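You operate a simulated robot arm through the tools that you are given. There is no shell and no other tool. Be economical: measure what you need, move in short steps, check, and stop when the job is done.

Carry out the task below with a simulated two-armed robot. There is one attempt and no reset: what you move stays moved.

TASK
Open the wall bench drawer, take the orange bracket from the top of the orange bench and leave it in the inside of the wall bench drawer and shut the drawer again. Then take the rubber chock on the top of the wall bench and put it away on the front of the long steel bench. Then put the dark red cap marked "56" from the top of the wall bench on the grey pad there. Then put one of the teal rolls from the top of the wall bench on the card sheet there. Then stack the 10 teal filter from the top of the wall bench on top of the 50 teal filter. Then take the purple can that expires first from the top of the high shelf and put it on top of the grey roll. Then stack the oblong cover labelled "26" from the top of the line bench on top of the oblong cover labelled "57". Keep to this order. Set down upright: rubber chock, teal roll, purple can.

The check looks at the end state, three seconds after you hand in, the way a careful person would. Anything else that was tipped, shoved, dropped, spilled or broken makes it a failure. A push-on lid holds only when it is set on centred and level and pressed home; a screw cap is set on level and turned clockwise until tight. Flat cloth is picked up by pressing the open fingertips on it (5 to 10 N) and closing them slowly along it; thin cloth reads only 2 to 8 mm in the jaws.

THE ROBOT
Two 6-joint arms with fingered hands on one trunk, on a base that drives. Base frame: it is fixed to the floor where the robot stands at the start and does not move with it; the origin is under the middle of the robot, x ahead of it, y to its left, z up; the surface under the hand at the start is at about z = 90. Lengths are in cm, angles in degrees, forces in N, time in s.
The left shoulder is at the start at [7, 19.1, 105.1], the right one opposite. Places, roughly: card sheet (29x21x1 cm) [110, -10, 90]; dark red cap [75, 50, 100]; front of the long steel bench [-1310, -530, 80]; grey pad [75, 50, 100]; grey roll (9x9x10 cm) [0, 150, 80]; inside of the wall bench drawer [90, 20, 70]; oblong cover [-1050, -475, 75]; orange bracket (8x5x4 cm) [50, 90, 80]; purple can [175, -50, 175]; rubber chock (10x5x6 cm) [80, 60, 90]; teal filter [125, 0, 100]; teal roll (8x8x18 cm) [110, 10, 100]; teal roll (8x8x9 cm) [90, 40, 90]; wall bench drawer [80, 10, 80]. Payload 4.7 kg a hand.
Tool frame (each hand has its own): the origin (TCP) lies between the finger pads and is the grasp point; the fingertips stand 3.6 cm ahead of it; z points along the fingers, y is the line along which they close. Largest opening 12 cm; the body of the gripper starts 4.2 cm behind the TCP. The gripper is a hand of 5 fingers: y runs from the thumb to the fingers, the wrist lies at [-1.8, -11.3, -19.8] in the tool frame, and closing takes about 1.5 s.
Orientation is that of the tool frame in the base frame, as a unit quaternion [w, x, y, z]. With the fingers straight down and the wrist toward the robot, the tool's x, y and z point along [0, 1, 0], [1, 0, 0] and [0, 0, -1] of the base frame.

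THE INTERFACE
- The arms move only by the tool arm_command. It takes "left_moves", "right_moves" or both (then of equal length, played together; a hand with none holds still); each is a list that holds one entry, the list of rows, each a list of 7 numbers: the shift along the tool's x, y, z in units of 100 mm (1.0 is 100 mm), then the turn, a rotation vector about the tool's x, y, z in units of 90 degrees (1.0 is 90 degrees), then the finger opening in cm, from 0 to 12. In form: [[[dx, dy, dz, rx, ry, rz, jaw], ...]]. A call has 1 to 12 rows; each row is the pose to reach, as a shift and turn from the pose commanded when the call began, along the tool's axes at that moment. A call with a number of a shift or a turn outside -1 to 1 is refused whole. Rows are played at 5 a second. More than 5 cm and 8.6 degrees between two rows, or a gripper value outside its range, and nothing of the call is played. A pose out of reach is approached as far as the arm can. The call stops where the force on the tool passes 40 N (or 10 N more than at its start, if that is more) or the arm is blocked; 0.2 s more then pass. Each finger travels about 4.5 cm/s and halts on what it meets, pressing with about 27 N; the grip force reading is that of the motor and also rises with nothing between the fingers. The clock runs only during rows and for 0.2 s after the last one: add rows that repeat a pose to give the fingers time. The reply holds the time, the measured pose of the TCP, the force on the tool along the base axes, the opening and the grip force, in the units named above and with some noise, with the torque about the TCP (base axes, N m) and any sound that the robot's microphone picked up.
- Cameras (640 x 400 px; columns grow to the right, rows downward): "scene" is now at [12.35, 6.31, 130.01]; the picture's right is [0.49, -0.87, 0.00], its down [-0.30, -0.17, -0.94] and it looks along [0.82, 0.46, -0.34] (base axes); focal length 214 px, centre (320, 200). "left" rides on the left gripper at [-7.3, -9.1, -14.3] in its tool frame; the picture's right is [-0.80, -0.28, 0.53], its down [0.53, -0.73, 0.42] and it looks along [0.27, 0.62, 0.74] (tool axes); focal length 234 px, centre (320, 200). "right" rides on the right gripper at [7.3, -9.1, -14.3] in its tool frame; the picture's right is [-0.80, 0.28, -0.53], its down [-0.53, -0.73, 0.42] and it looks along [-0.27, 0.62, 0.74] (tool axes); focal length 234 px, centre (320, 200). There is no depth. A picture from a camera that has moved, and an enlarged one, comes with that camera's place and axes in the base frame and with its lens. The place of the scene camera against the robot may be out by one fixed shift of up to 2.5 cm in any direction.
- camera(camera): a new picture of that camera. It takes no simulated time.
- raise_lower(by): slides the trunk up (or, below 0, down) by that many cm; the arms and the scene camera ride with it, the base frame stays. It gives what a move gives, with no picture.
- drive_base(legs): drives the robot by 1 to 6 legs, each [ahead, left, turn to the left] in cm, cm and degrees, along the robot's own axes; the way and the turn of a leg run together, so that a leg with both is an arc; at most 150 cm and 180 degrees a leg. The arms and the cameras ride along, it lands a little off, and it stops where it bumps. It gives what a move gives.
- set_grasp(shape, hand): the hand has 5 fingers and takes this shape, open, in about a second: jaw (thumb against the fingers, like two jaws); tri (thumb and two fingers); tip (a fingertip pinch); poke (one finger out to press); point (the index stretched); flat (the hand flat); cup (the hand cupped); fist (a fist). The gripper value then closes the fingers along that shape, each until it touches; the sizes above hold for jaw. It gives what a move gives, with no picture.
- aim_head(pan, tilt): turns the head with the scene camera to pan (to the left, within 86 degrees either way) and tilt (down, from -29 to 69), counted from straight ahead of the robot. It gives what a move gives.
- inspect(camera, box): a new picture of the part [left, top, right, bottom] of that camera's present view, enlarged. It takes no simulated time.
- hand_in(): hands the job in; it is judged then, once.

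Work in short steps. Places have to be worked out from the pictures, the camera data and where the tool is seen: move nearer, look again, correct. Check each grasp and each placing, and mend what went wrong. You have 483 turns and 246 pictures in all, those below and enlarged ones among them. Open the grippers and draw the arms clear of the work before you hand the job in, unless the task says otherwise; then end with one line.

The tools are called after ">>>" by a JSON object that holds its "name" and its "arguments". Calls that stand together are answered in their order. arm_command: Moves the arms, as the interface text tells. Its arguments: {"type":"object","properties":{"left_moves":{"type":"array"},"right_moves":{"type":"array"}},"required":[]} The other tools are called the same way: raise_lower (by) slides the trunk up or down; set_grasp (shape, hand) gives the hand a shape; drive_base (legs) drives the base; aim_head (pan, tilt) turns the head that bears the scene camera; camera (camera) takes a picture; inspect (camera, box) takes an enlarged picture of a part of a camera's view; hand_in () hands the job in.

At the start:

```text
time: 0.0
left_position: [55.66, 43.76, 99.95]
left_tcp_rot: [0.0, 0.707, 0.707, 0.0]
left_ft_force: [0.0, -0.1, -0.3]
left_ft_torque: [-0.01, -0.01, 0.01]
left_width: 11.98
left_grasp_force: 0.1
left_shape: jaw
right_position: [73.2, 1.71, 132.43]
right_tcp_rot: [0.0, 0.707, 0.707, -0.001]
right_ft_force: [0.1, -0.5, 1.0]
right_ft_torque: [0.0, -0.04, 0.01]
right_width: 11.94
right_grasp_force: 0.0
right_shape: jaw
trunk travel left (down, up): [-52.8, 41.2]
robot x, y, heading: [-0.07, -0.25, 0.2]
head pan, tilt: [29.4, 20.0]
```

scene: 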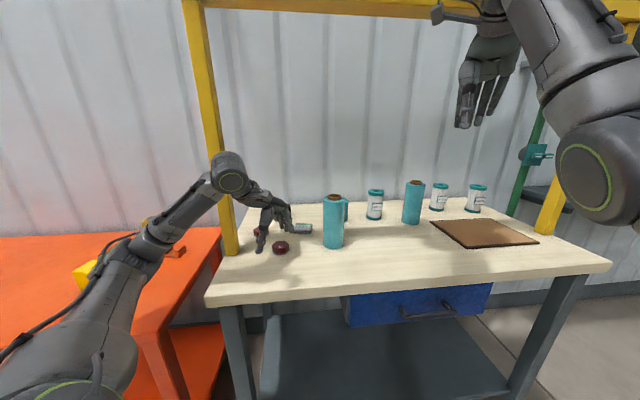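
right: 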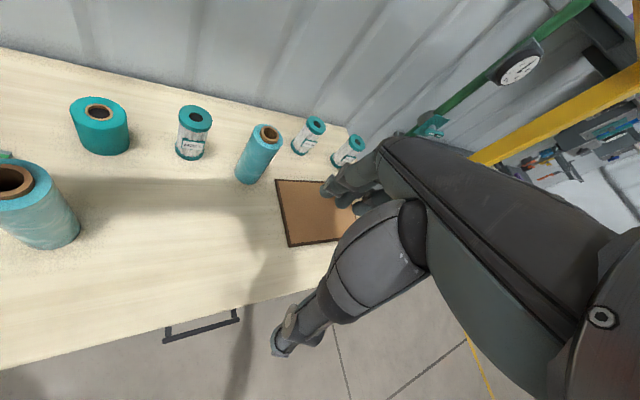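
left: 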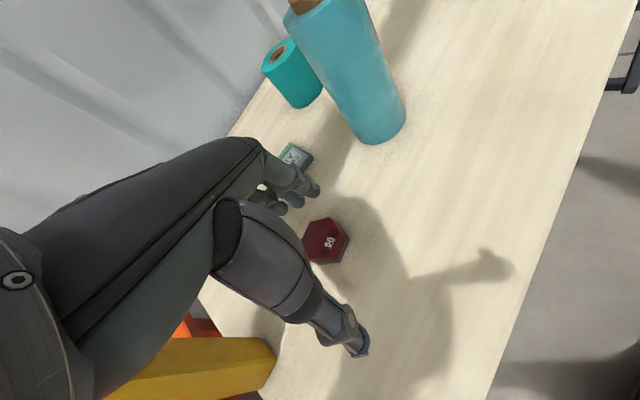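

The scene shows the wall bench ahead with its blue drawer. I take a look at the drawer and at the right side first.

>>> {"name": "aim_head", "arguments": {"pan": 0, "tilt": 35}}

>>> {"name": "camera", "arguments": {"camera": "scene"}}

>>> {"name": "aim_head", "arguments": {"pan": 75, "tilt": 25}}

>>> {"name": "camera", "arguments": {"camera": "scene"}}

>>> {"name": "aim_head", "arguments": {"pan": -30, "tilt": 0}}

>>> {"name": "camera", "arguments": {"camera": "scene"}}

```text
time: 0.9
left_position: [55.69, 43.71, 99.95]
left_tcp_rot: [0.0, 0.707, 0.707, 0.001]
left_ft_force: [0.0, -0.3, 0.4]
left_ft_torque: [-0.01, 0.0, 0.02]
left_width: 11.96
left_grasp_force: 0.1
left_shape: jaw
right_position: [73.16, 1.66, 132.39]
right_tcp_rot: [0.0, 0.708, 0.707, 0.001]
right_ft_force: [-0.2, 0.1, 0.4]
right_ft_torque: [-0.03, 0.0, 0.01]
right_width: 11.99
right_grasp_force: 0.0
right_shape: jaw
trunk travel left (down, up): [-52.8, 41.2]
robot x, y, heading: [0.2, -0.03, 0.2]
head pan, tilt: [0.0, 35.0]
```

```text
242 pictures are left
camera scene: at [13.04, 1.75, 127.62], right [0.0, -1.0, 0.0], down [-0.57, 0.0, -0.82], along [0.82, 0.0, -0.57], focal length 214 px, centre (320, 200)
```

scene: 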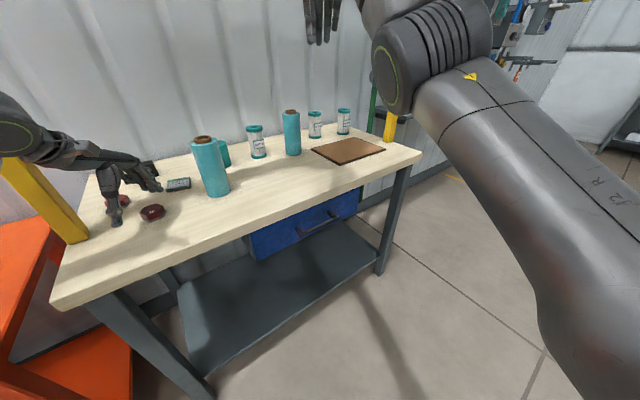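

```text
time: 2.4
left_position: [55.79, 43.76, 99.96]
left_tcp_rot: [0.0, 0.707, 0.707, 0.0]
left_ft_force: [-0.3, -0.4, -0.5]
left_ft_torque: [0.03, -0.03, 0.01]
left_width: 11.98
left_grasp_force: 0.0
left_shape: jaw
right_position: [73.26, 1.69, 132.4]
right_tcp_rot: [0.0, 0.707, 0.707, 0.0]
right_ft_force: [0.1, 0.3, 0.0]
right_ft_torque: [-0.01, 0.0, 0.05]
right_width: 12.0
right_grasp_force: 0.2
right_shape: jaw
trunk travel left (down, up): [-52.8, 41.2]
robot x, y, heading: [0.15, -0.36, -0.1]
head pan, tilt: [75.0, 25.0]
```

```text
241 pictures are left
camera scene: at [6.63, 10.64, 129.19], right [0.97, -0.26, 0.0], down [-0.11, -0.41, -0.91], along [0.24, 0.88, -0.42], focal length 214 px, centre (320, 200)
```

scene: 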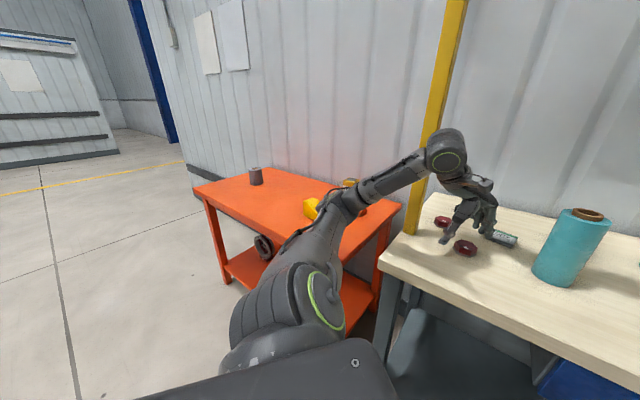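

```text
time: 4.2
left_position: [55.66, 43.69, 100.05]
left_tcp_rot: [0.0, 0.707, 0.707, 0.001]
left_ft_force: [0.7, -0.4, -0.2]
left_ft_torque: [0.02, 0.03, -0.01]
left_width: 11.96
left_grasp_force: 0.0
left_shape: jaw
right_position: [73.16, 1.63, 132.23]
right_tcp_rot: [0.0, 0.707, 0.708, 0.001]
right_ft_force: [-0.3, 0.2, 0.1]
right_ft_torque: [-0.04, 0.02, 0.01]
right_width: 11.99
right_grasp_force: 0.1
right_shape: jaw
trunk travel left (down, up): [-52.8, 41.2]
robot x, y, heading: [-0.14, -0.12, 0.1]
head pan, tilt: [-30.0, 0.0]
```

```text
240 pictures are left
camera scene: at [12.03, -2.76, 133.23], right [-0.5, -0.87, 0.0], down [0.0, 0.0, -1.0], along [0.87, -0.5, 0.0], focal length 214 px, centre (320, 200)
```

scene: 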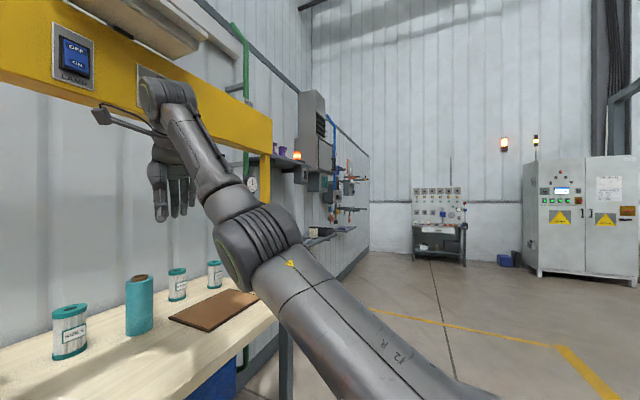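

The bench stands about 36° turned to the left; the drawer handle is near [68.5, 2, 81]. I raise the left hand clear, then drive back and turn to face the drawer squarely.

>>> {"name": "arm_command", "arguments": {"left_moves": [[[0, 0, -0.4, 0, 0, 0, 12], [0, 0, -0.8, 0, 0, 0, 12], [0, 0, -1.0, 0, 0, 0, 12]]]}}

>>> {"name": "drive_base", "arguments": {"legs": [[-20, -40, 0], [5, 0, 36]]}}

>>> {"name": "aim_head", "arguments": {"pan": 0, "tilt": 30}}

>>> {"name": "camera", "arguments": {"camera": "scene"}}

```text
time: 5.0
left_position: [55.6, 43.62, 109.87]
left_tcp_rot: [-0.001, 0.707, 0.707, -0.001]
left_ft_force: [0.5, 0.1, 0.3]
left_ft_torque: [-0.01, -0.02, 0.0]
left_width: 11.99
left_grasp_force: 0.1
left_shape: jaw
right_position: [73.19, 1.57, 132.4]
right_tcp_rot: [0.001, 0.707, 0.707, 0.001]
right_ft_force: [-0.6, -0.5, -0.3]
right_ft_torque: [-0.02, -0.01, 0.01]
right_width: 11.96
right_grasp_force: 0.1
right_shape: jaw
trunk travel left (down, up): [-52.8, 41.2]
robot x, y, heading: [0.18, 0.1, 0.0]
head pan, tilt: [-30.0, 0.0]
```

```text
time: 9.5
left_position: [2.97, 30.77, 109.83]
left_tcp_rot: [0.0, 0.447, 0.894, -0.001]
left_ft_force: [0.5, 0.5, 0.1]
left_ft_torque: [0.01, 0.03, -0.04]
left_width: 11.97
left_grasp_force: 0.2
left_shape: jaw
right_position: [42.4, 7.76, 132.56]
right_tcp_rot: [0.0, 0.447, 0.894, 0.001]
right_ft_force: [-0.8, -1.9, 1.0]
right_ft_torque: [-0.01, 0.0, 0.01]
right_width: 11.95
right_grasp_force: 0.0
right_shape: jaw
trunk travel left (down, up): [-52.8, 41.2]
robot x, y, heading: [-15.24, -37.81, 36.8]
head pan, tilt: [-30.0, 0.0]
```

```text
time: 10.5
left_position: [2.94, 30.71, 110.03]
left_tcp_rot: [0.0, 0.447, 0.895, -0.001]
left_ft_force: [0.2, 0.2, -1.0]
left_ft_torque: [-0.01, 0.01, -0.04]
left_width: 11.99
left_grasp_force: 0.0
left_shape: jaw
right_position: [42.25, 7.78, 132.57]
right_tcp_rot: [0.001, 0.447, 0.895, 0.0]
right_ft_force: [-0.4, 0.5, -0.5]
right_ft_torque: [-0.01, 0.05, -0.03]
right_width: 11.97
right_grasp_force: 0.2
right_shape: jaw
trunk travel left (down, up): [-52.8, 41.2]
robot x, y, heading: [-15.21, -37.9, 37.0]
head pan, tilt: [0.0, 30.0]
```

```text
239 pictures are left
camera scene: at [-4.78, -27.45, 128.41], right [0.6, -0.8, 0.0], down [-0.4, -0.3, -0.87], along [0.69, 0.52, -0.5], focal length 214 px, centre (320, 200)
```

scene: 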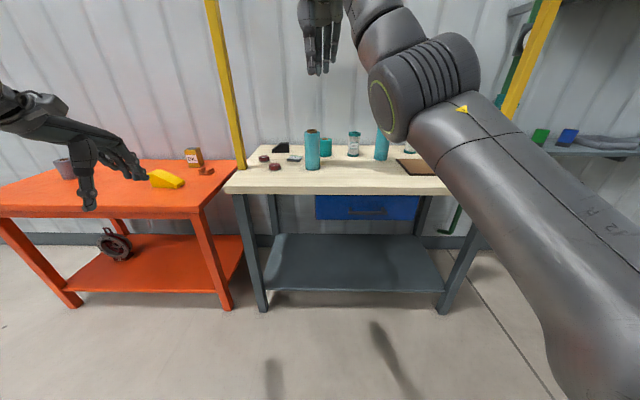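

Now squarely facing the bench (heading ~37°). I turn the right hand so its fingers point horizontally at the drawer while shifting it right.

>>> {"name": "arm_command", "arguments": {"right_moves": [[[-0.09, 0, 0, -0.09, 0, 0, 8], [-0.18, 0, 0, -0.18, 0, 0, 8], [-0.27, 0, 0, -0.27, 0, 0, 8], [-0.36, 0, 0, -0.36, 0, 0, 8], [-0.45, 0, 0, -0.45, 0, 0, 8], [-0.54, 0, 0, -0.54, 0, 0, 8], [-0.63, 0, 0, -0.63, 0, 0, 8], [-0.72, 0, 0, -0.72, 0, 0, 8], [-0.81, 0, 0, -0.81, 0, 0, 8], [-0.9, 0, 0, -0.9, 0, 0, 8], [-1.0, 0, 0, -0.95, 0, 0, 8], [-1.0, 0, 0, -1.0, 0, 0, 8]]]}}

>>> {"name": "raise_lower", "arguments": {"by": -40}}

>>> {"name": "camera", "arguments": {"camera": "right"}}

>>> {"name": "camera", "arguments": {"camera": "scene"}}

```text
time: 13.1
left_position: [2.99, 30.67, 109.93]
left_tcp_rot: [0.0, 0.447, 0.894, 0.0]
left_ft_force: [-0.2, 0.3, 0.1]
left_ft_torque: [0.0, 0.04, -0.01]
left_width: 11.97
left_grasp_force: 0.1
left_shape: jaw
right_position: [48.19, -0.19, 132.41]
right_tcp_rot: [0.316, 0.315, 0.632, 0.633]
right_ft_force: [0.3, 0.7, 0.2]
right_ft_torque: [0.0, 0.0, -0.02]
right_width: 8.01
right_grasp_force: 0.0
right_shape: jaw
right hand out of reach, approached as far as the arm can: row 1
trunk travel left (down, up): [-52.8, 41.2]
robot x, y, heading: [-15.11, -37.71, 37.1]
head pan, tilt: [0.0, 30.0]
```

```text
time: 16.9
left_position: [2.9, 30.65, 69.97]
left_tcp_rot: [0.0, 0.447, 0.895, 0.0]
left_ft_force: [-0.3, 0.4, 0.6]
left_ft_torque: [-0.01, -0.04, 0.01]
left_width: 11.97
left_grasp_force: 0.1
left_shape: jaw
right_position: [48.24, -0.33, 92.41]
right_tcp_rot: [0.316, 0.316, 0.632, 0.633]
right_ft_force: [1.0, -0.2, 0.3]
right_ft_torque: [-0.01, 0.0, 0.01]
right_width: 8.03
right_grasp_force: 0.1
right_shape: jaw
trunk travel left (down, up): [-12.8, 81.2]
robot x, y, heading: [-15.33, -37.86, 37.0]
head pan, tilt: [0.0, 30.0]
```

```text
238 pictures are left
camera right: at [32.4, -3.23, 83.2], right [0.06, -0.96, 0.28], down [0.66, -0.17, -0.73], along [0.75, 0.23, 0.62], focal length 234 px, centre (320, 200)
```

right: 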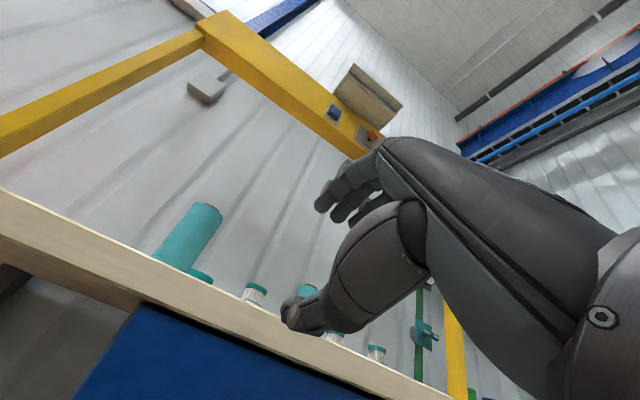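

```text
237 pictures are left
camera scene: at [-4.8, -27.46, 88.4], right [0.6, -0.8, 0.0], down [-0.4, -0.3, -0.87], along [0.69, 0.52, -0.5], focal length 214 px, centre (320, 200)
```

scene: 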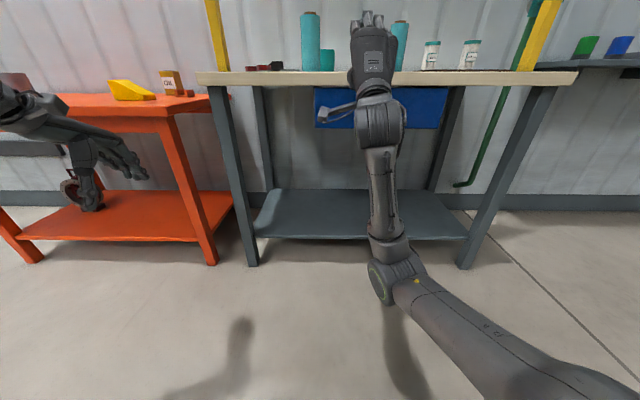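

The right hand hides the handle. I move it left out of the line of sight to measure the handle.

>>> {"name": "arm_command", "arguments": {"right_moves": [[[0.4, 0, 0, 0, 0, 0, 8], [0.8, 0, 0, 0, 0, 0, 8], [1.0, 0, 0, 0, 0, 0, 8]]]}}

>>> {"name": "camera", "arguments": {"camera": "scene"}}

>>> {"name": "inspect", "arguments": {"camera": "scene", "box": [300, 50, 460, 150]}}

```text
time: 17.7
left_position: [2.95, 30.67, 69.87]
left_tcp_rot: [-0.001, 0.448, 0.894, 0.0]
left_ft_force: [0.0, -0.8, -0.1]
left_ft_torque: [-0.02, 0.01, -0.01]
left_width: 11.96
left_grasp_force: 0.0
left_shape: jaw
right_position: [42.34, 7.65, 92.32]
right_tcp_rot: [0.316, 0.315, 0.633, 0.632]
right_ft_force: [0.1, 0.9, 0.1]
right_ft_torque: [0.01, -0.02, 0.05]
right_width: 8.04
right_grasp_force: 0.1
right_shape: jaw
trunk travel left (down, up): [-12.8, 81.2]
robot x, y, heading: [-15.1, -37.73, 36.9]
head pan, tilt: [0.0, 30.0]
```

```text
236 pictures are left
camera scene: at [-4.8, -27.45, 88.4], right [0.6, -0.8, 0.0], down [-0.4, -0.3, -0.87], along [0.69, 0.52, -0.5], focal length 214 px, centre (320, 200)
```

scene: 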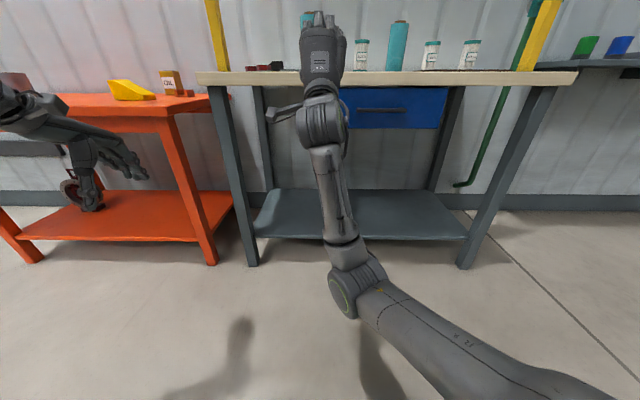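

```text
4.00 times, centred on (380, 100) of scene
camera zoom: at [-4.8, -27.45, 88.4], right [0.6, -0.8, 0.0], down [-0.4, -0.3, -0.87], along [0.69, 0.52, -0.5], focal length 858 px, centre (80, 600)
```

zoom: 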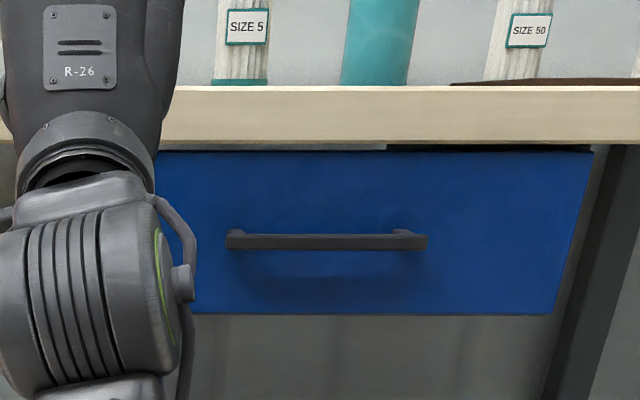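

Two rays put the handle at about [68.2, 1.4, 79]. I bring the right hand in front of it in two moves.

>>> {"name": "arm_command", "arguments": {"right_moves": [[[-0.3, -0.3, 0, 0, 0, 0, 7], [-0.6, -0.6, 0, 0, 0, 0, 7], [-0.9, -0.9, 0, 0, 0, 0, 7], [-1.0, -1.0, 0, 0, 0, 0, 7]]]}}

>>> {"name": "arm_command", "arguments": {"right_moves": [[[-0.4, -0.15, 0.1, 0, 0, 0, 7], [-0.8, -0.33, 0.3, 0, 0, 0, 7], [-1.05, -0.33, 0.5, 0, 0, 0, 7]]]}}

>>> {"name": "camera", "arguments": {"camera": "right"}}

>>> {"name": "camera", "arguments": {"camera": "scene"}}

```text
time: 18.7
left_position: [3.06, 30.67, 69.88]
left_tcp_rot: [-0.001, 0.447, 0.894, 0.0]
left_ft_force: [0.4, 0.6, -0.2]
left_ft_torque: [0.0, 0.0, 0.02]
left_width: 11.97
left_grasp_force: 0.0
left_shape: jaw
right_position: [48.14, -0.17, 82.27]
right_tcp_rot: [0.315, 0.315, 0.633, 0.633]
right_ft_force: [0.7, -0.4, -0.8]
right_ft_torque: [0.02, 0.0, -0.02]
right_width: 7.03
right_grasp_force: 0.1
right_shape: jaw
trunk travel left (down, up): [-12.8, 81.2]
robot x, y, heading: [-15.45, -37.72, 36.9]
head pan, tilt: [0.0, 30.0]
```

```text
refused: -1.05 is not a number from -1 to 1
```

```text
234 pictures are left
camera right: at [32.4, -3.15, 73.09], right [0.06, -0.96, 0.28], down [0.66, -0.17, -0.73], along [0.75, 0.23, 0.62], focal length 234 px, centre (320, 200)
```

right: 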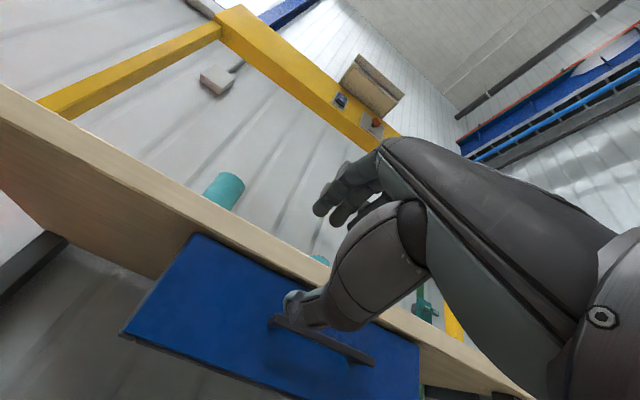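

```text
233 pictures are left
camera scene: at [-4.79, -27.45, 88.4], right [0.6, -0.8, 0.0], down [-0.4, -0.3, -0.87], along [0.69, 0.52, -0.5], focal length 214 px, centre (320, 200)
```

scene: 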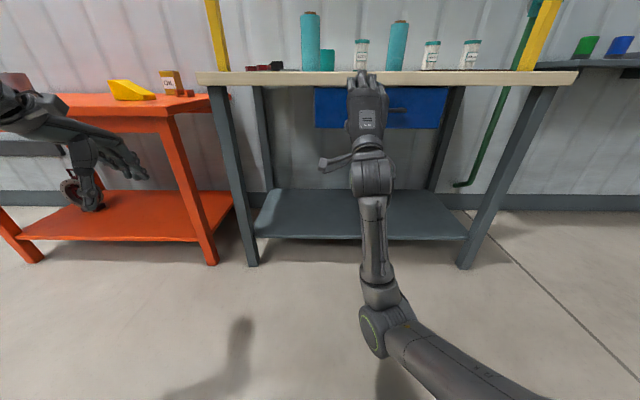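

The wrist camera agrees with the handle height (~78.9). I continue to the pre-grasp pose, then push the fingers over the bar.

>>> {"name": "arm_command", "arguments": {"right_moves": [[[-0.4, -0.15, 0.1, 0, 0, 0, 7], [-0.8, -0.34, 0.3, 0, 0, 0, 7], [-1.0, -0.34, 0.6, 0, 0, 0, 7]]]}}

>>> {"name": "camera", "arguments": {"camera": "right"}}

```text
time: 19.5
left_position: [2.97, 30.73, 70.04]
left_tcp_rot: [0.0, 0.447, 0.895, -0.001]
left_ft_force: [0.4, 1.1, -0.9]
left_ft_torque: [0.0, 0.01, 0.0]
left_width: 11.94
left_grasp_force: 0.0
left_shape: jaw
right_position: [59.47, -4.66, 78.92]
right_tcp_rot: [0.314, 0.315, 0.633, 0.633]
right_ft_force: [0.3, -0.1, -0.8]
right_ft_torque: [-0.01, 0.02, 0.02]
right_width: 7.03
right_grasp_force: 0.1
right_shape: jaw
trunk travel left (down, up): [-12.8, 81.2]
robot x, y, heading: [-14.91, -37.89, 37.0]
head pan, tilt: [0.0, 30.0]
```

```text
232 pictures are left
camera right: at [43.42, -7.58, 69.8], right [0.06, -0.96, 0.28], down [0.66, -0.17, -0.73], along [0.75, 0.23, 0.62], focal length 234 px, centre (320, 200)
```

right: 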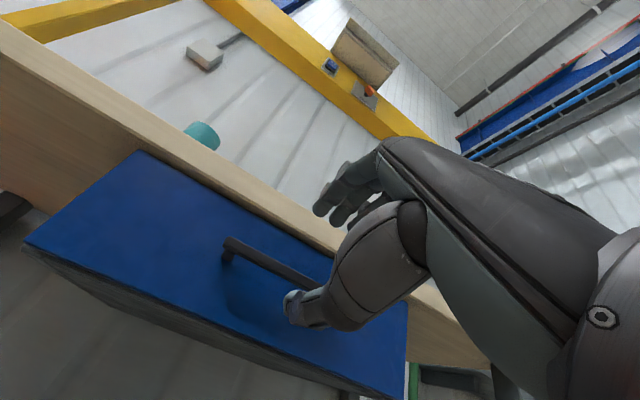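

The bar runs between thumb and fingers. I advance about 9 cm, slightly up and left, then close.

>>> {"name": "arm_command", "arguments": {"right_moves": [[[0.1, 0.05, 0.3, 0, 0, 0, 7], [0.15, 0.07, 0.6, 0, 0, 0, 7], [0.15, 0.07, 0.8, 0, 0, 0, 7], [0.15, 0.07, 0.95, 0, 0, 0, 7]]]}}

>>> {"name": "camera", "arguments": {"camera": "right"}}

```text
time: 20.5
left_position: [3.01, 30.72, 69.91]
left_tcp_rot: [0.0, 0.446, 0.895, 0.0]
left_ft_force: [0.3, -0.2, 0.5]
left_ft_torque: [-0.02, 0.01, 0.0]
left_width: 11.96
left_grasp_force: 0.1
left_shape: jaw
right_position: [65.81, 2.14, 79.79]
right_tcp_rot: [0.316, 0.316, 0.633, 0.632]
right_ft_force: [-0.6, 0.0, 0.3]
right_ft_torque: [0.03, 0.05, -0.03]
right_width: 7.03
right_grasp_force: 0.0
right_shape: jaw
trunk travel left (down, up): [-12.8, 81.2]
robot x, y, heading: [-14.99, -37.85, 37.3]
head pan, tilt: [0.0, 30.0]
```

```text
231 pictures are left
camera right: at [49.99, -0.74, 70.46], right [0.06, -0.96, 0.28], down [0.66, -0.17, -0.73], along [0.75, 0.23, 0.62], focal length 234 px, centre (320, 200)
```

right: 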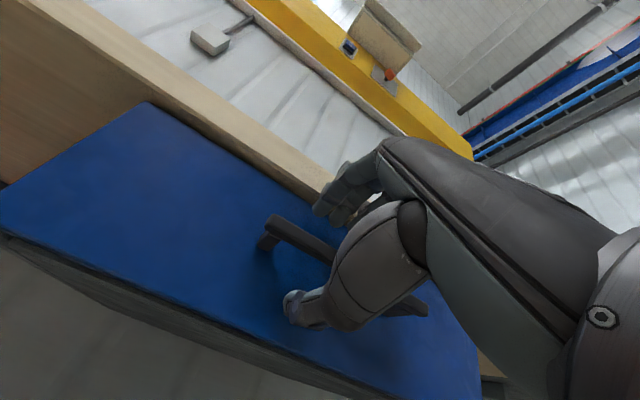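

The bar lies right at the TCP between thumb and fingers. I close the hand.

>>> {"name": "arm_command", "arguments": {"right_moves": [[[0, 0, 0.05, 0, 0, 0, 5], [0, 0, 0.05, 0, 0, 0, 3], [0, 0, 0.05, 0, 0, 0, 0], [0, 0, 0.05, 0, 0, 0, 0], [0, 0, 0.05, 0, 0, 0, 0], [0, 0, 0.05, 0, 0, 0, 0], [0, 0, 0.05, 0, 0, 0, 0], [0, 0, 0.05, 0, 0, 0, 0], [0, 0, 0.05, 0, 0, 0, 0]]]}}

>>> {"name": "camera", "arguments": {"camera": "right"}}

```text
time: 22.5
left_position: [3.02, 30.82, 69.82]
left_tcp_rot: [0.0, 0.446, 0.895, 0.001]
left_ft_force: [0.1, -0.8, 0.1]
left_ft_torque: [-0.01, 0.02, 0.01]
left_width: 11.96
left_grasp_force: 0.0
left_shape: jaw
right_position: [66.28, 2.5, 79.6]
right_tcp_rot: [0.316, 0.317, 0.634, 0.631]
right_ft_force: [1.3, 0.5, -4.8]
right_ft_torque: [-0.09, -0.08, -0.08]
right_width: 0.01
right_grasp_force: 27.3
right_shape: jaw
trunk travel left (down, up): [-12.8, 81.2]
robot x, y, heading: [-15.17, -37.55, 37.0]
head pan, tilt: [0.0, 30.0]
```

```text
230 pictures are left
camera right: at [50.39, -0.43, 70.37], right [0.06, -0.96, 0.28], down [0.66, -0.17, -0.73], along [0.75, 0.23, 0.62], focal length 234 px, centre (320, 200)
```

right: 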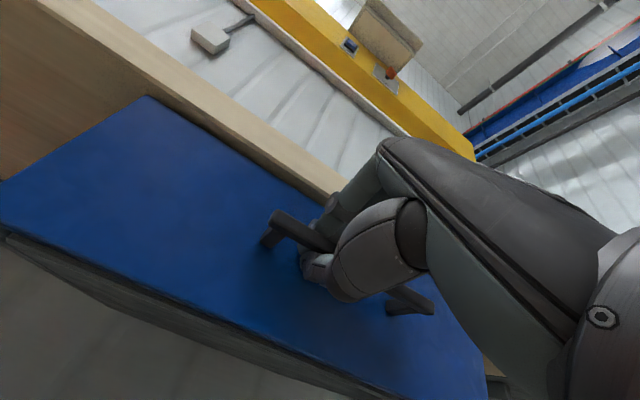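

Fingers closed fully, maybe hooked behind the bar. I pull back a few cm with the arm to test whether the drawer follows.

>>> {"name": "arm_command", "arguments": {"right_moves": [[[0, 0, -0.15, 0, 0, 0, 0], [0, 0, -0.3, 0, 0, 0, 0], [0, 0, -0.5, 0, 0, 0, 0], [0, 0, -0.7, 0, 0, 0, 0]]]}}

>>> {"name": "camera", "arguments": {"camera": "right"}}

```text
time: 23.5
left_position: [3.03, 30.79, 69.84]
left_tcp_rot: [-0.001, 0.446, 0.895, 0.0]
left_ft_force: [0.4, -0.7, 0.5]
left_ft_torque: [-0.01, 0.0, 0.02]
left_width: 11.98
left_grasp_force: 0.0
left_shape: jaw
right_position: [60.46, -1.79, 79.64]
right_tcp_rot: [0.316, 0.316, 0.634, 0.631]
right_ft_force: [-1.7, 1.2, -7.2]
right_ft_torque: [-0.07, -0.04, -0.01]
right_width: 0.0
right_grasp_force: 26.8
right_shape: jaw
trunk travel left (down, up): [-12.8, 81.2]
robot x, y, heading: [-15.31, -37.57, 37.1]
head pan, tilt: [0.0, 30.0]
```

```text
229 pictures are left
camera right: at [44.59, -4.7, 70.38], right [0.06, -0.96, 0.28], down [0.66, -0.17, -0.73], along [0.75, 0.23, 0.62], focal length 234 px, centre (320, 200)
```

right: 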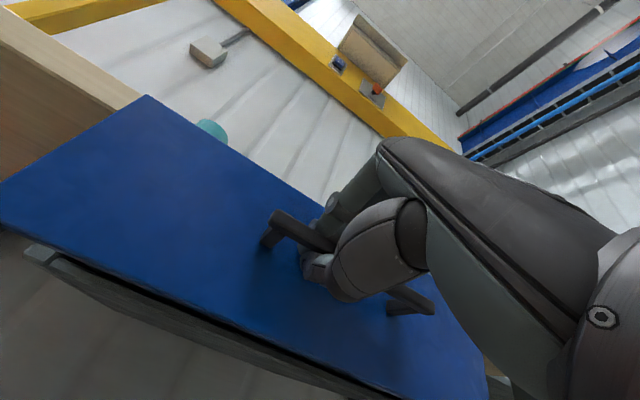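

The drawer follows the hand. I pull it further open by driving the base backward.

>>> {"name": "drive_base", "arguments": {"legs": [[-20, 0, 0]]}}

>>> {"name": "camera", "arguments": {"camera": "scene"}}

```text
time: 25.1
left_position: [-13.06, 18.34, 69.95]
left_tcp_rot: [-0.001, 0.448, 0.894, -0.001]
left_ft_force: [-0.7, -1.1, -0.7]
left_ft_torque: [-0.02, -0.04, -0.02]
left_width: 11.98
left_grasp_force: 0.0
left_shape: jaw
right_position: [44.23, -14.45, 79.59]
right_tcp_rot: [0.318, 0.318, 0.632, 0.631]
right_ft_force: [-2.2, 3.0, -6.1]
right_ft_torque: [-0.02, 0.02, 0.01]
right_width: 0.0
right_grasp_force: 27.3
right_shape: jaw
trunk travel left (down, up): [-12.8, 81.2]
robot x, y, heading: [-31.95, -49.62, 36.7]
head pan, tilt: [0.0, 30.0]
```

```text
228 pictures are left
camera scene: at [-21.13, -39.75, 88.39], right [0.6, -0.8, 0.0], down [-0.4, -0.3, -0.87], along [0.69, 0.52, -0.5], focal length 214 px, centre (320, 200)
```

scene: 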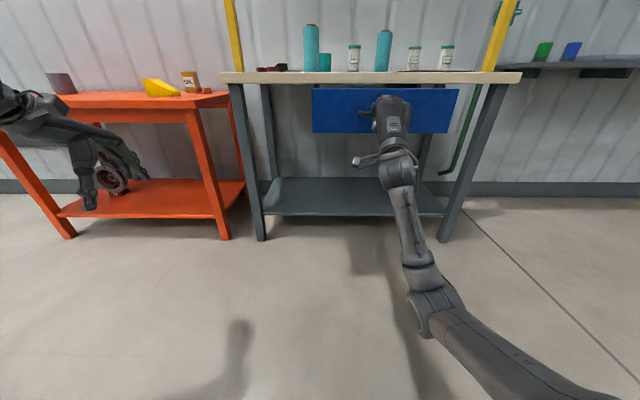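

The drawer is about 28 cm open. I open the hand and withdraw it straight back.

>>> {"name": "arm_command", "arguments": {"right_moves": [[[0, 0, 0, 0, 0, 0, 4], [0, 0, 0, 0, 0, 0, 7], [0, 0, 0, 0, 0, 0, 7], [0, 0, 0, 0, 0, 0, 7], [0, 0, 0, 0, 0, 0, 7], [0, 0, -0.3, 0, 0, 0, 7], [0, 0, -0.6, 0, 0, 0, 7], [0, 0, -1.0, 0, 0, 0, 7]]]}}

>>> {"name": "camera", "arguments": {"camera": "right"}}

```text
time: 26.9
left_position: [-13.15, 18.38, 69.91]
left_tcp_rot: [0.0, 0.448, 0.894, 0.001]
left_ft_force: [-0.1, -0.6, 0.4]
left_ft_torque: [-0.02, 0.02, 0.0]
left_width: 11.99
left_grasp_force: 0.0
left_shape: jaw
right_position: [36.29, -20.28, 79.57]
right_tcp_rot: [0.318, 0.317, 0.632, 0.631]
right_ft_force: [0.0, -0.6, 0.3]
right_ft_torque: [0.02, 0.01, 0.01]
right_width: 6.97
right_grasp_force: 0.0
right_shape: jaw
trunk travel left (down, up): [-12.8, 81.2]
robot x, y, heading: [-31.77, -49.84, 36.5]
head pan, tilt: [0.0, 30.0]
```

```text
227 pictures are left
camera right: at [20.29, -23.21, 70.34], right [0.06, -0.96, 0.28], down [0.66, -0.17, -0.73], along [0.75, 0.23, 0.62], focal length 234 px, centre (320, 200)
```

right: 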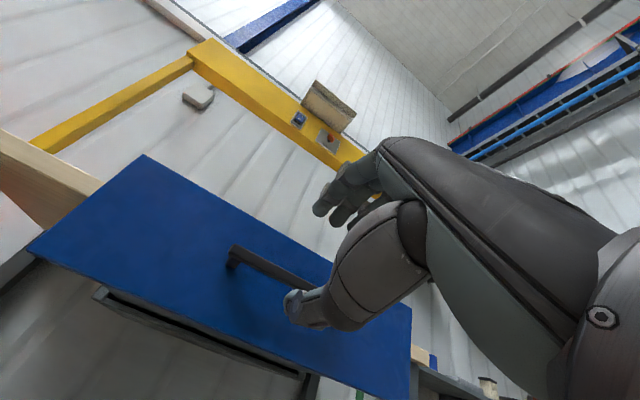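

The drawer is released and stays open. I raise the trunk and drive over toward the orange bench, turned a bit right so the left hand can reach the bracket.

>>> {"name": "raise_lower", "arguments": {"by": 48}}

>>> {"name": "drive_base", "arguments": {"legs": [[0, 67, 0], [50, 0, 0], [0, 0, -20]]}}

>>> {"name": "aim_head", "arguments": {"pan": 20, "tilt": 35}}

>>> {"name": "camera", "arguments": {"camera": "scene"}}

>>> {"name": "camera", "arguments": {"camera": "left"}}

```text
refused: 48 is not a number from -40 to 40
```

```text
time: 33.7
left_position: [-8.35, 100.6, 69.47]
left_tcp_rot: [-0.008, 0.479, 0.878, -0.008]
left_ft_force: [-1.7, -1.6, -3.6]
left_ft_torque: [0.02, 0.05, -0.01]
left_width: 11.94
left_grasp_force: 0.0
left_shape: jaw
right_position: [38.61, 58.78, 79.55]
right_tcp_rot: [0.339, 0.339, 0.622, 0.619]
right_ft_force: [0.0, 0.0, -0.7]
right_ft_torque: [-0.02, 0.01, -0.02]
right_width: 6.95
right_grasp_force: 0.1
right_shape: jaw
trunk travel left (down, up): [-12.8, 81.2]
robot x, y, heading: [-31.06, 33.82, 32.9]
head pan, tilt: [0.0, 30.0]
stopped in leg 3: the force on the tool passed its limit at 82 N (the readings are from after the stop); the commanded pose is now the measured one
```

```text
time: 34.5
left_position: [-8.37, 100.57, 69.51]
left_tcp_rot: [-0.008, 0.479, 0.878, -0.008]
left_ft_force: [-3.3, -4.0, -6.1]
left_ft_torque: [0.06, 0.01, -0.03]
left_width: 12.0
left_grasp_force: 0.1
left_shape: jaw
right_position: [38.72, 58.75, 79.51]
right_tcp_rot: [0.339, 0.339, 0.621, 0.62]
right_ft_force: [-0.1, 1.1, 0.2]
right_ft_torque: [-0.02, -0.03, 0.01]
right_width: 6.98
right_grasp_force: 0.0
right_shape: jaw
trunk travel left (down, up): [-12.8, 81.2]
robot x, y, heading: [-31.19, 34.34, 32.8]
head pan, tilt: [20.0, 35.0]
```

```text
226 pictures are left
camera scene: at [-22.31, 45.37, 87.62], right [0.8, -0.61, 0.0], down [-0.35, -0.46, -0.82], along [0.5, 0.65, -0.57], focal length 214 px, centre (320, 200)
```

scene: 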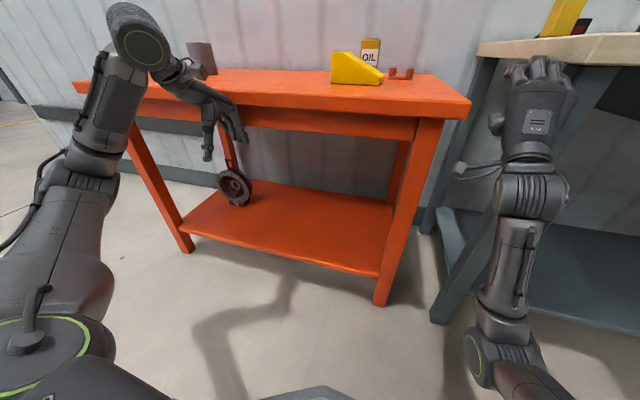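

```text
225 pictures are left
camera left: at [-11.76, 89.67, 83.89], right [0.19, -0.83, -0.53], down [-0.91, 0.05, -0.41], along [0.36, 0.56, -0.75], focal length 234 px, centre (320, 200)
```

left: 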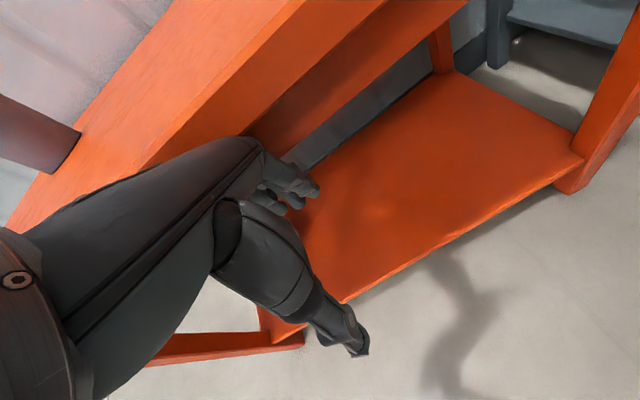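

The trunk raise was refused, so the left hand bumped the orange bench's front edge; nothing seems displaced. I back straight off and then raise the trunk.

>>> {"name": "drive_base", "arguments": {"legs": [[-25, 0, 0]]}}

>>> {"name": "raise_lower", "arguments": {"by": 40}}

>>> {"name": "camera", "arguments": {"camera": "scene"}}

```text
time: 36.4
left_position: [-29.7, 86.93, 69.49]
left_tcp_rot: [-0.008, 0.478, 0.878, -0.007]
left_ft_force: [0.0, 0.5, 0.2]
left_ft_torque: [-0.05, 0.03, -0.01]
left_width: 12.0
left_grasp_force: 0.0
left_shape: jaw
right_position: [17.33, 45.16, 79.53]
right_tcp_rot: [0.338, 0.338, 0.621, 0.621]
right_ft_force: [0.2, 0.6, -0.3]
right_ft_torque: [0.02, -0.04, 0.03]
right_width: 6.96
right_grasp_force: 0.1
right_shape: jaw
trunk travel left (down, up): [-12.8, 81.2]
robot x, y, heading: [-51.9, 20.31, 32.9]
head pan, tilt: [20.0, 35.0]
```

```text
time: 40.2
left_position: [-29.81, 87.02, 109.51]
left_tcp_rot: [-0.008, 0.478, 0.878, -0.007]
left_ft_force: [0.2, -0.5, 0.5]
left_ft_torque: [-0.02, -0.04, 0.01]
left_width: 11.98
left_grasp_force: 0.0
left_shape: jaw
right_position: [17.38, 45.15, 119.48]
right_tcp_rot: [0.338, 0.338, 0.623, 0.62]
right_ft_force: [-0.2, -0.1, 0.0]
right_ft_torque: [0.0, 0.0, -0.01]
right_width: 6.97
right_grasp_force: 0.1
right_shape: jaw
trunk travel left (down, up): [-52.8, 41.2]
robot x, y, heading: [-52.42, 19.92, 33.0]
head pan, tilt: [20.0, 35.0]
```

```text
224 pictures are left
camera scene: at [-43.57, 31.7, 127.61], right [0.8, -0.6, 0.0], down [-0.35, -0.46, -0.82], along [0.49, 0.65, -0.57], focal length 214 px, centre (320, 200)
```

scene: 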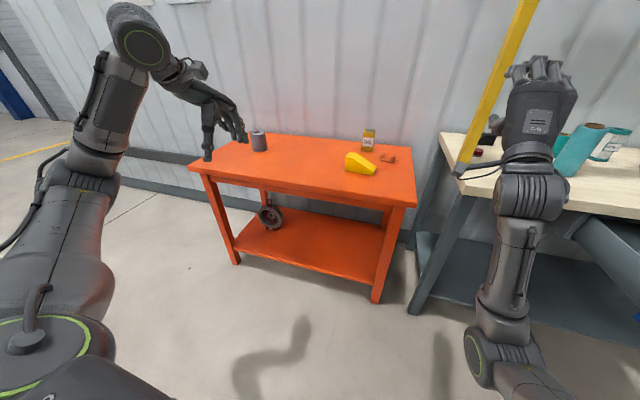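

The bracket is at about [48, 93.6]. I draw the right hand back first so it will clear the yellow post, then turn and drive up.

>>> {"name": "arm_command", "arguments": {"right_moves": [[[-0.2, 0, -0.35, 0, 0, 0, 7], [-0.4, 0, -0.7, 0, 0, 0, 7], [-0.6, 0, -1.0, 0, 0, 0, 7]]]}}

>>> {"name": "drive_base", "arguments": {"legs": [[0, 0, -17], [33.8, 12.3, 0]]}}

>>> {"name": "camera", "arguments": {"camera": "scene"}}

>>> {"name": "camera", "arguments": {"camera": "left"}}

```text
time: 41.0
left_position: [-29.7, 86.81, 109.55]
left_tcp_rot: [-0.009, 0.478, 0.879, -0.006]
left_ft_force: [0.6, -0.5, 0.2]
left_ft_torque: [0.01, -0.02, -0.01]
left_width: 11.99
left_grasp_force: 0.2
left_shape: jaw
right_position: [12.03, 34.5, 119.73]
right_tcp_rot: [0.337, 0.338, 0.621, 0.621]
right_ft_force: [-1.4, -0.4, -1.0]
right_ft_torque: [-0.01, 0.02, 0.03]
right_width: 6.93
right_grasp_force: 0.0
right_shape: jaw
trunk travel left (down, up): [-52.8, 41.2]
robot x, y, heading: [-52.64, 20.1, 33.3]
head pan, tilt: [20.0, 35.0]
```

```text
time: 44.3
left_position: [18.2, 98.01, 109.54]
left_tcp_rot: [-0.009, 0.604, 0.797, -0.006]
left_ft_force: [-0.2, -0.6, 0.3]
left_ft_torque: [-0.03, 0.01, -0.01]
left_width: 11.96
left_grasp_force: 0.2
left_shape: jaw
right_position: [42.42, 35.74, 119.5]
right_tcp_rot: [0.428, 0.428, 0.563, 0.563]
right_ft_force: [-0.2, -0.1, -0.9]
right_ft_torque: [0.04, 0.01, 0.0]
right_width: 6.99
right_grasp_force: 0.1
right_shape: jaw
trunk travel left (down, up): [-52.8, 41.2]
robot x, y, heading: [-23.36, 40.97, 15.6]
head pan, tilt: [20.0, 35.0]
```

```text
223 pictures are left
camera scene: at [-12.04, 49.22, 127.61], right [0.58, -0.81, 0.0], down [-0.47, -0.33, -0.82], along [0.67, 0.48, -0.57], focal length 214 px, centre (320, 200)
```

scene: 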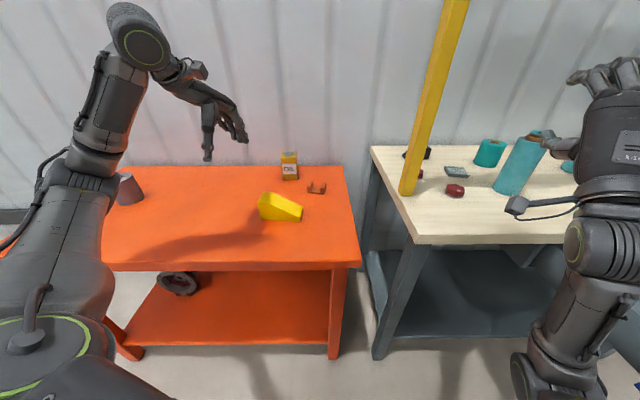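

```text
222 pictures are left
camera left: at [11.64, 88.6, 123.88], right [-0.06, -0.85, -0.53], down [-0.86, 0.32, -0.41], along [0.51, 0.42, -0.75], focal length 234 px, centre (320, 200)
```

left: 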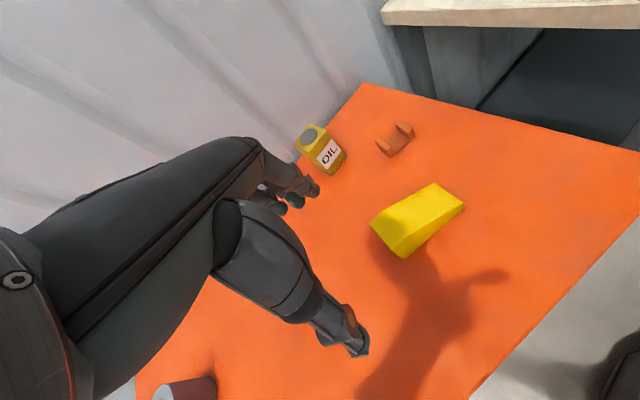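

Triangulating puts the bracket near [45, 92, 84]. I move the left hand over toward it at the same height.

>>> {"name": "arm_command", "arguments": {"left_moves": [[[-0.2, 0.4, 0, 0, 0, 0, 12], [-0.5, 0.8, 0, 0, 0, 0, 12], [-0.9, 1.0, 0, 0, 0, 0, 12]]]}}

>>> {"name": "arm_command", "arguments": {"left_moves": [[[-0.2, 0.4, 0, 0, 0, 0, 12], [-0.3, 0.8, 0, 0, 0, 0, 12], [-0.4, 1.0, 0, 0, 0, 0, 12]]]}}

>>> {"name": "camera", "arguments": {"camera": "left"}}

```text
time: 45.1
left_position: [30.14, 98.06, 105.44]
left_tcp_rot: [0.014, 0.612, 0.791, 0.001]
left_ft_force: [-0.4, -0.1, 0.1]
left_ft_torque: [0.03, 0.03, 0.01]
left_width: 11.98
left_grasp_force: 0.0
left_shape: jaw
left hand out of reach, approached as far as the arm can: row 1, 2, 3
right_position: [42.79, 35.55, 119.47]
right_tcp_rot: [0.427, 0.429, 0.564, 0.563]
right_ft_force: [0.3, -0.3, -1.2]
right_ft_torque: [0.01, -0.04, 0.03]
right_width: 6.97
right_grasp_force: 0.1
right_shape: jaw
trunk travel left (down, up): [-52.8, 41.2]
robot x, y, heading: [-23.29, 40.95, 15.8]
head pan, tilt: [20.0, 35.0]
```

```text
time: 45.9
left_position: [40.43, 96.8, 105.55]
left_tcp_rot: [0.014, 0.612, 0.791, 0.0]
left_ft_force: [0.0, -1.3, -1.9]
left_ft_torque: [-0.02, 0.01, -0.04]
left_width: 12.01
left_grasp_force: 0.1
left_shape: jaw
right_position: [42.54, 35.63, 119.48]
right_tcp_rot: [0.427, 0.427, 0.563, 0.564]
right_ft_force: [0.3, 0.3, -0.4]
right_ft_torque: [-0.02, -0.03, 0.02]
right_width: 6.96
right_grasp_force: 0.1
right_shape: jaw
trunk travel left (down, up): [-52.8, 41.2]
robot x, y, heading: [-23.19, 41.01, 15.5]
head pan, tilt: [20.0, 35.0]
```

```text
221 pictures are left
camera left: at [33.18, 87.81, 119.86], right [-0.06, -0.86, -0.51], down [-0.83, 0.32, -0.45], along [0.55, 0.4, -0.73], focal length 234 px, centre (320, 200)
```

left: 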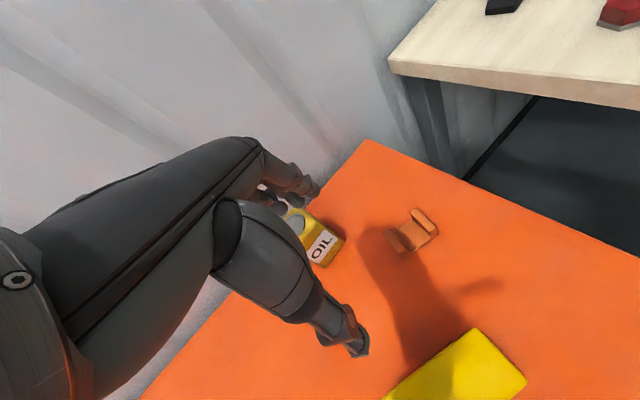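

Bracket near [48.3, 91.6]. A zoomed look to learn its shape and yaw.

>>> {"name": "inspect", "arguments": {"camera": "left", "box": [360, 190, 460, 270]}}

```text
5.00 times, centred on (410, 230) of left
camera zoom: at [33.18, 87.81, 119.86], right [-0.06, -0.86, -0.51], down [-0.83, 0.32, -0.45], along [0.55, 0.4, -0.73], focal length 1171 px, centre (-130, 50)
```

zoom: 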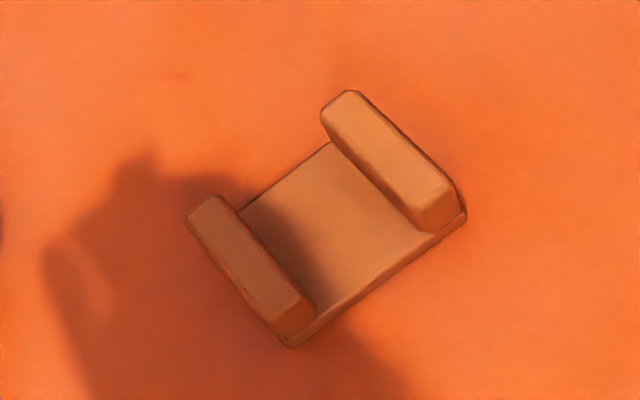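

The 5 cm width lies along about 26°, so I yaw the hand ~11.5° and move over the bracket at z≈97.

>>> {"name": "arm_command", "arguments": {"left_moves": [[[-0.2, 0.2, 0.2, 0, 0, -0.04, 10], [-0.4, 0.4, 0.4, 0, 0, -0.08, 10], [-0.55, 0.55, 0.6, 0, 0, -0.128, 10], [-0.67, 0.67, 0.85, 0, 0, -0.128, 10]]]}}

>>> {"name": "camera", "arguments": {"camera": "left"}}

```text
time: 46.9
left_position: [49.04, 91.96, 97.25]
left_tcp_rot: [0.014, 0.53, 0.848, -0.002]
left_ft_force: [0.3, -0.1, 0.2]
left_ft_torque: [-0.04, 0.02, 0.05]
left_width: 10.01
left_grasp_force: 0.0
left_shape: jaw
right_position: [42.62, 35.71, 119.49]
right_tcp_rot: [0.427, 0.427, 0.564, 0.563]
right_ft_force: [0.6, 0.1, 0.0]
right_ft_torque: [0.02, 0.0, 0.0]
right_width: 6.98
right_grasp_force: 0.0
right_shape: jaw
trunk travel left (down, up): [-52.8, 41.2]
robot x, y, heading: [-23.25, 40.77, 15.7]
head pan, tilt: [20.0, 35.0]
```

```text
219 pictures are left
camera left: at [43.66, 81.71, 111.6], right [0.11, -0.85, -0.51], down [-0.88, 0.15, -0.45], along [0.46, 0.5, -0.74], focal length 234 px, centre (320, 200)
```

left: 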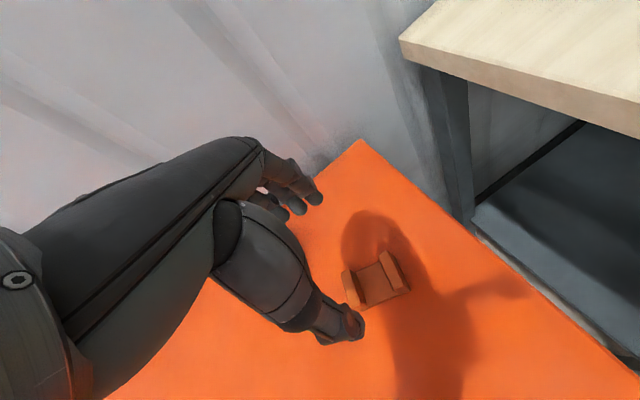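

Hand is centred over the bracket (crossing rays give z≈82). I descend to TCP z≈84.3.

>>> {"name": "arm_command", "arguments": {"left_moves": [[[0, 0, 0.4, 0, 0, 0, 10], [0, 0, 0.8, 0, 0, 0, 10], [0, 0, 1.0, 0, 0, 0, 10]]]}}

>>> {"name": "camera", "arguments": {"camera": "left"}}

```text
time: 47.7
left_position: [49.02, 91.97, 87.12]
left_tcp_rot: [0.015, 0.53, 0.848, -0.001]
left_ft_force: [-0.2, 0.9, -1.0]
left_ft_torque: [-0.01, 0.01, 0.02]
left_width: 10.02
left_grasp_force: 0.3
left_shape: jaw
right_position: [42.52, 35.8, 119.55]
right_tcp_rot: [0.427, 0.427, 0.564, 0.563]
right_ft_force: [0.3, -1.3, 0.0]
right_ft_torque: [0.0, 0.0, 0.02]
right_width: 6.98
right_grasp_force: 0.1
right_shape: jaw
trunk travel left (down, up): [-52.8, 41.2]
robot x, y, heading: [-23.3, 41.28, 15.7]
head pan, tilt: [20.0, 35.0]
```

```text
218 pictures are left
camera left: at [43.75, 81.7, 101.57], right [0.11, -0.85, -0.51], down [-0.88, 0.15, -0.45], along [0.46, 0.5, -0.74], focal length 234 px, centre (320, 200)
```

left: 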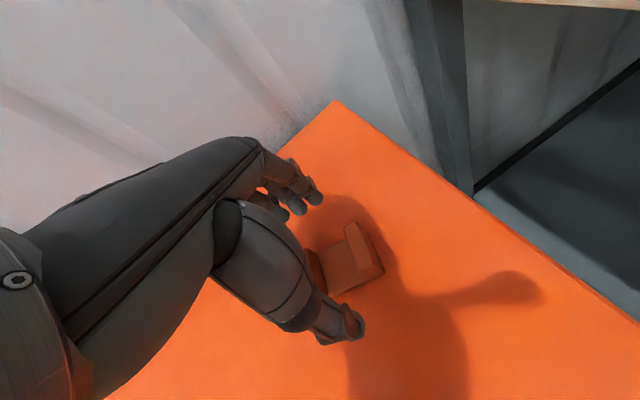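

The bracket is between the fingers, about 1 cm to the hand's +x side. I shift, go down the last 3 cm and close.

>>> {"name": "arm_command", "arguments": {"left_moves": [[[0.1, 0, 0.15, 0, 0, 0, 10], [0.1, 0, 0.3, 0, 0, 0, 10], [0.1, 0, 0.3, 0, 0, 0, 7], [0.1, 0, 0.3, 0, 0, 0, 4], [0.1, 0, 0.3, 0, 0, 0, 2], [0.1, 0, 0.3, 0, 0, 0, 2], [0.1, 0, 0.3, 0, 0, 0, 2], [0.1, 0, 0.3, 0, 0, 0, 2], [0.1, 0, 0.3, 0, 0, 0, 2]]]}}

>>> {"name": "camera", "arguments": {"camera": "left"}}

```text
time: 49.7
left_position: [49.38, 92.61, 86.66]
left_tcp_rot: [0.021, 0.53, 0.848, 0.012]
left_ft_force: [-1.3, -0.6, -0.6]
left_ft_torque: [-0.02, -0.02, 0.01]
left_width: 2.01
left_grasp_force: 0.0
left_shape: jaw
right_position: [42.38, 35.19, 119.65]
right_tcp_rot: [0.427, 0.428, 0.562, 0.564]
right_ft_force: [0.0, -0.3, -0.4]
right_ft_torque: [0.0, -0.01, 0.01]
right_width: 6.96
right_grasp_force: 0.2
right_shape: jaw
trunk travel left (down, up): [-52.8, 41.2]
robot x, y, heading: [-23.33, 40.9, 15.5]
head pan, tilt: [20.0, 35.0]
```

```text
217 pictures are left
camera left: at [43.51, 82.14, 100.64], right [0.13, -0.85, -0.52], down [-0.87, 0.16, -0.47], along [0.48, 0.51, -0.72], focal length 234 px, centre (320, 200)
```

left: 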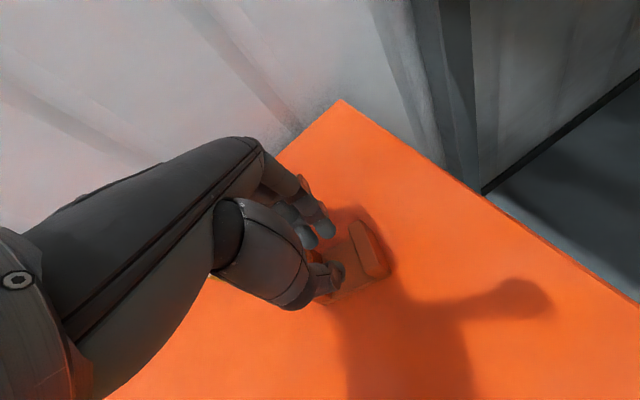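

The hand closed but above the bracket: the arm did not go lower than 86.7. I reopen and check the pose.

>>> {"name": "arm_command", "arguments": {"left_moves": [[[0, 0, 0, 0, 0, 0, 6], [0, 0, 0, 0, 0, 0, 10], [0, 0, 0, 0, 0, 0, 10], [0, 0, 0, 0, 0, 0, 10], [0, 0, 0, 0, 0, 0, 10], [0, 0, 0, 0, 0, 0, 10], [0, 0, 0, 0, 0, 0, 10]]]}}

>>> {"name": "camera", "arguments": {"camera": "left"}}

```text
time: 51.3
left_position: [49.09, 92.63, 86.56]
left_tcp_rot: [0.021, 0.53, 0.847, 0.012]
left_ft_force: [0.2, -0.6, 0.4]
left_ft_torque: [0.03, 0.0, -0.02]
left_width: 9.96
left_grasp_force: 0.0
left_shape: jaw
right_position: [42.38, 35.04, 119.74]
right_tcp_rot: [0.427, 0.429, 0.562, 0.564]
right_ft_force: [0.2, 0.6, -0.2]
right_ft_torque: [0.0, -0.01, 0.01]
right_width: 6.95
right_grasp_force: 0.0
right_shape: jaw
trunk travel left (down, up): [-52.8, 41.2]
robot x, y, heading: [-23.19, 40.87, 15.6]
head pan, tilt: [20.0, 35.0]
```

```text
216 pictures are left
camera left: at [43.47, 82.1, 100.64], right [0.12, -0.85, -0.52], down [-0.87, 0.16, -0.47], along [0.48, 0.51, -0.72], focal length 234 px, centre (320, 200)
```

left: 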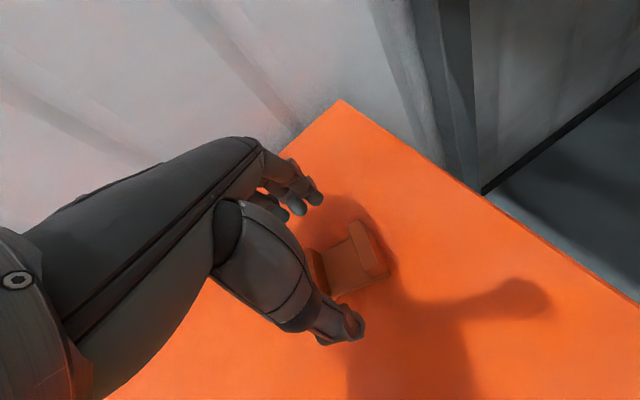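

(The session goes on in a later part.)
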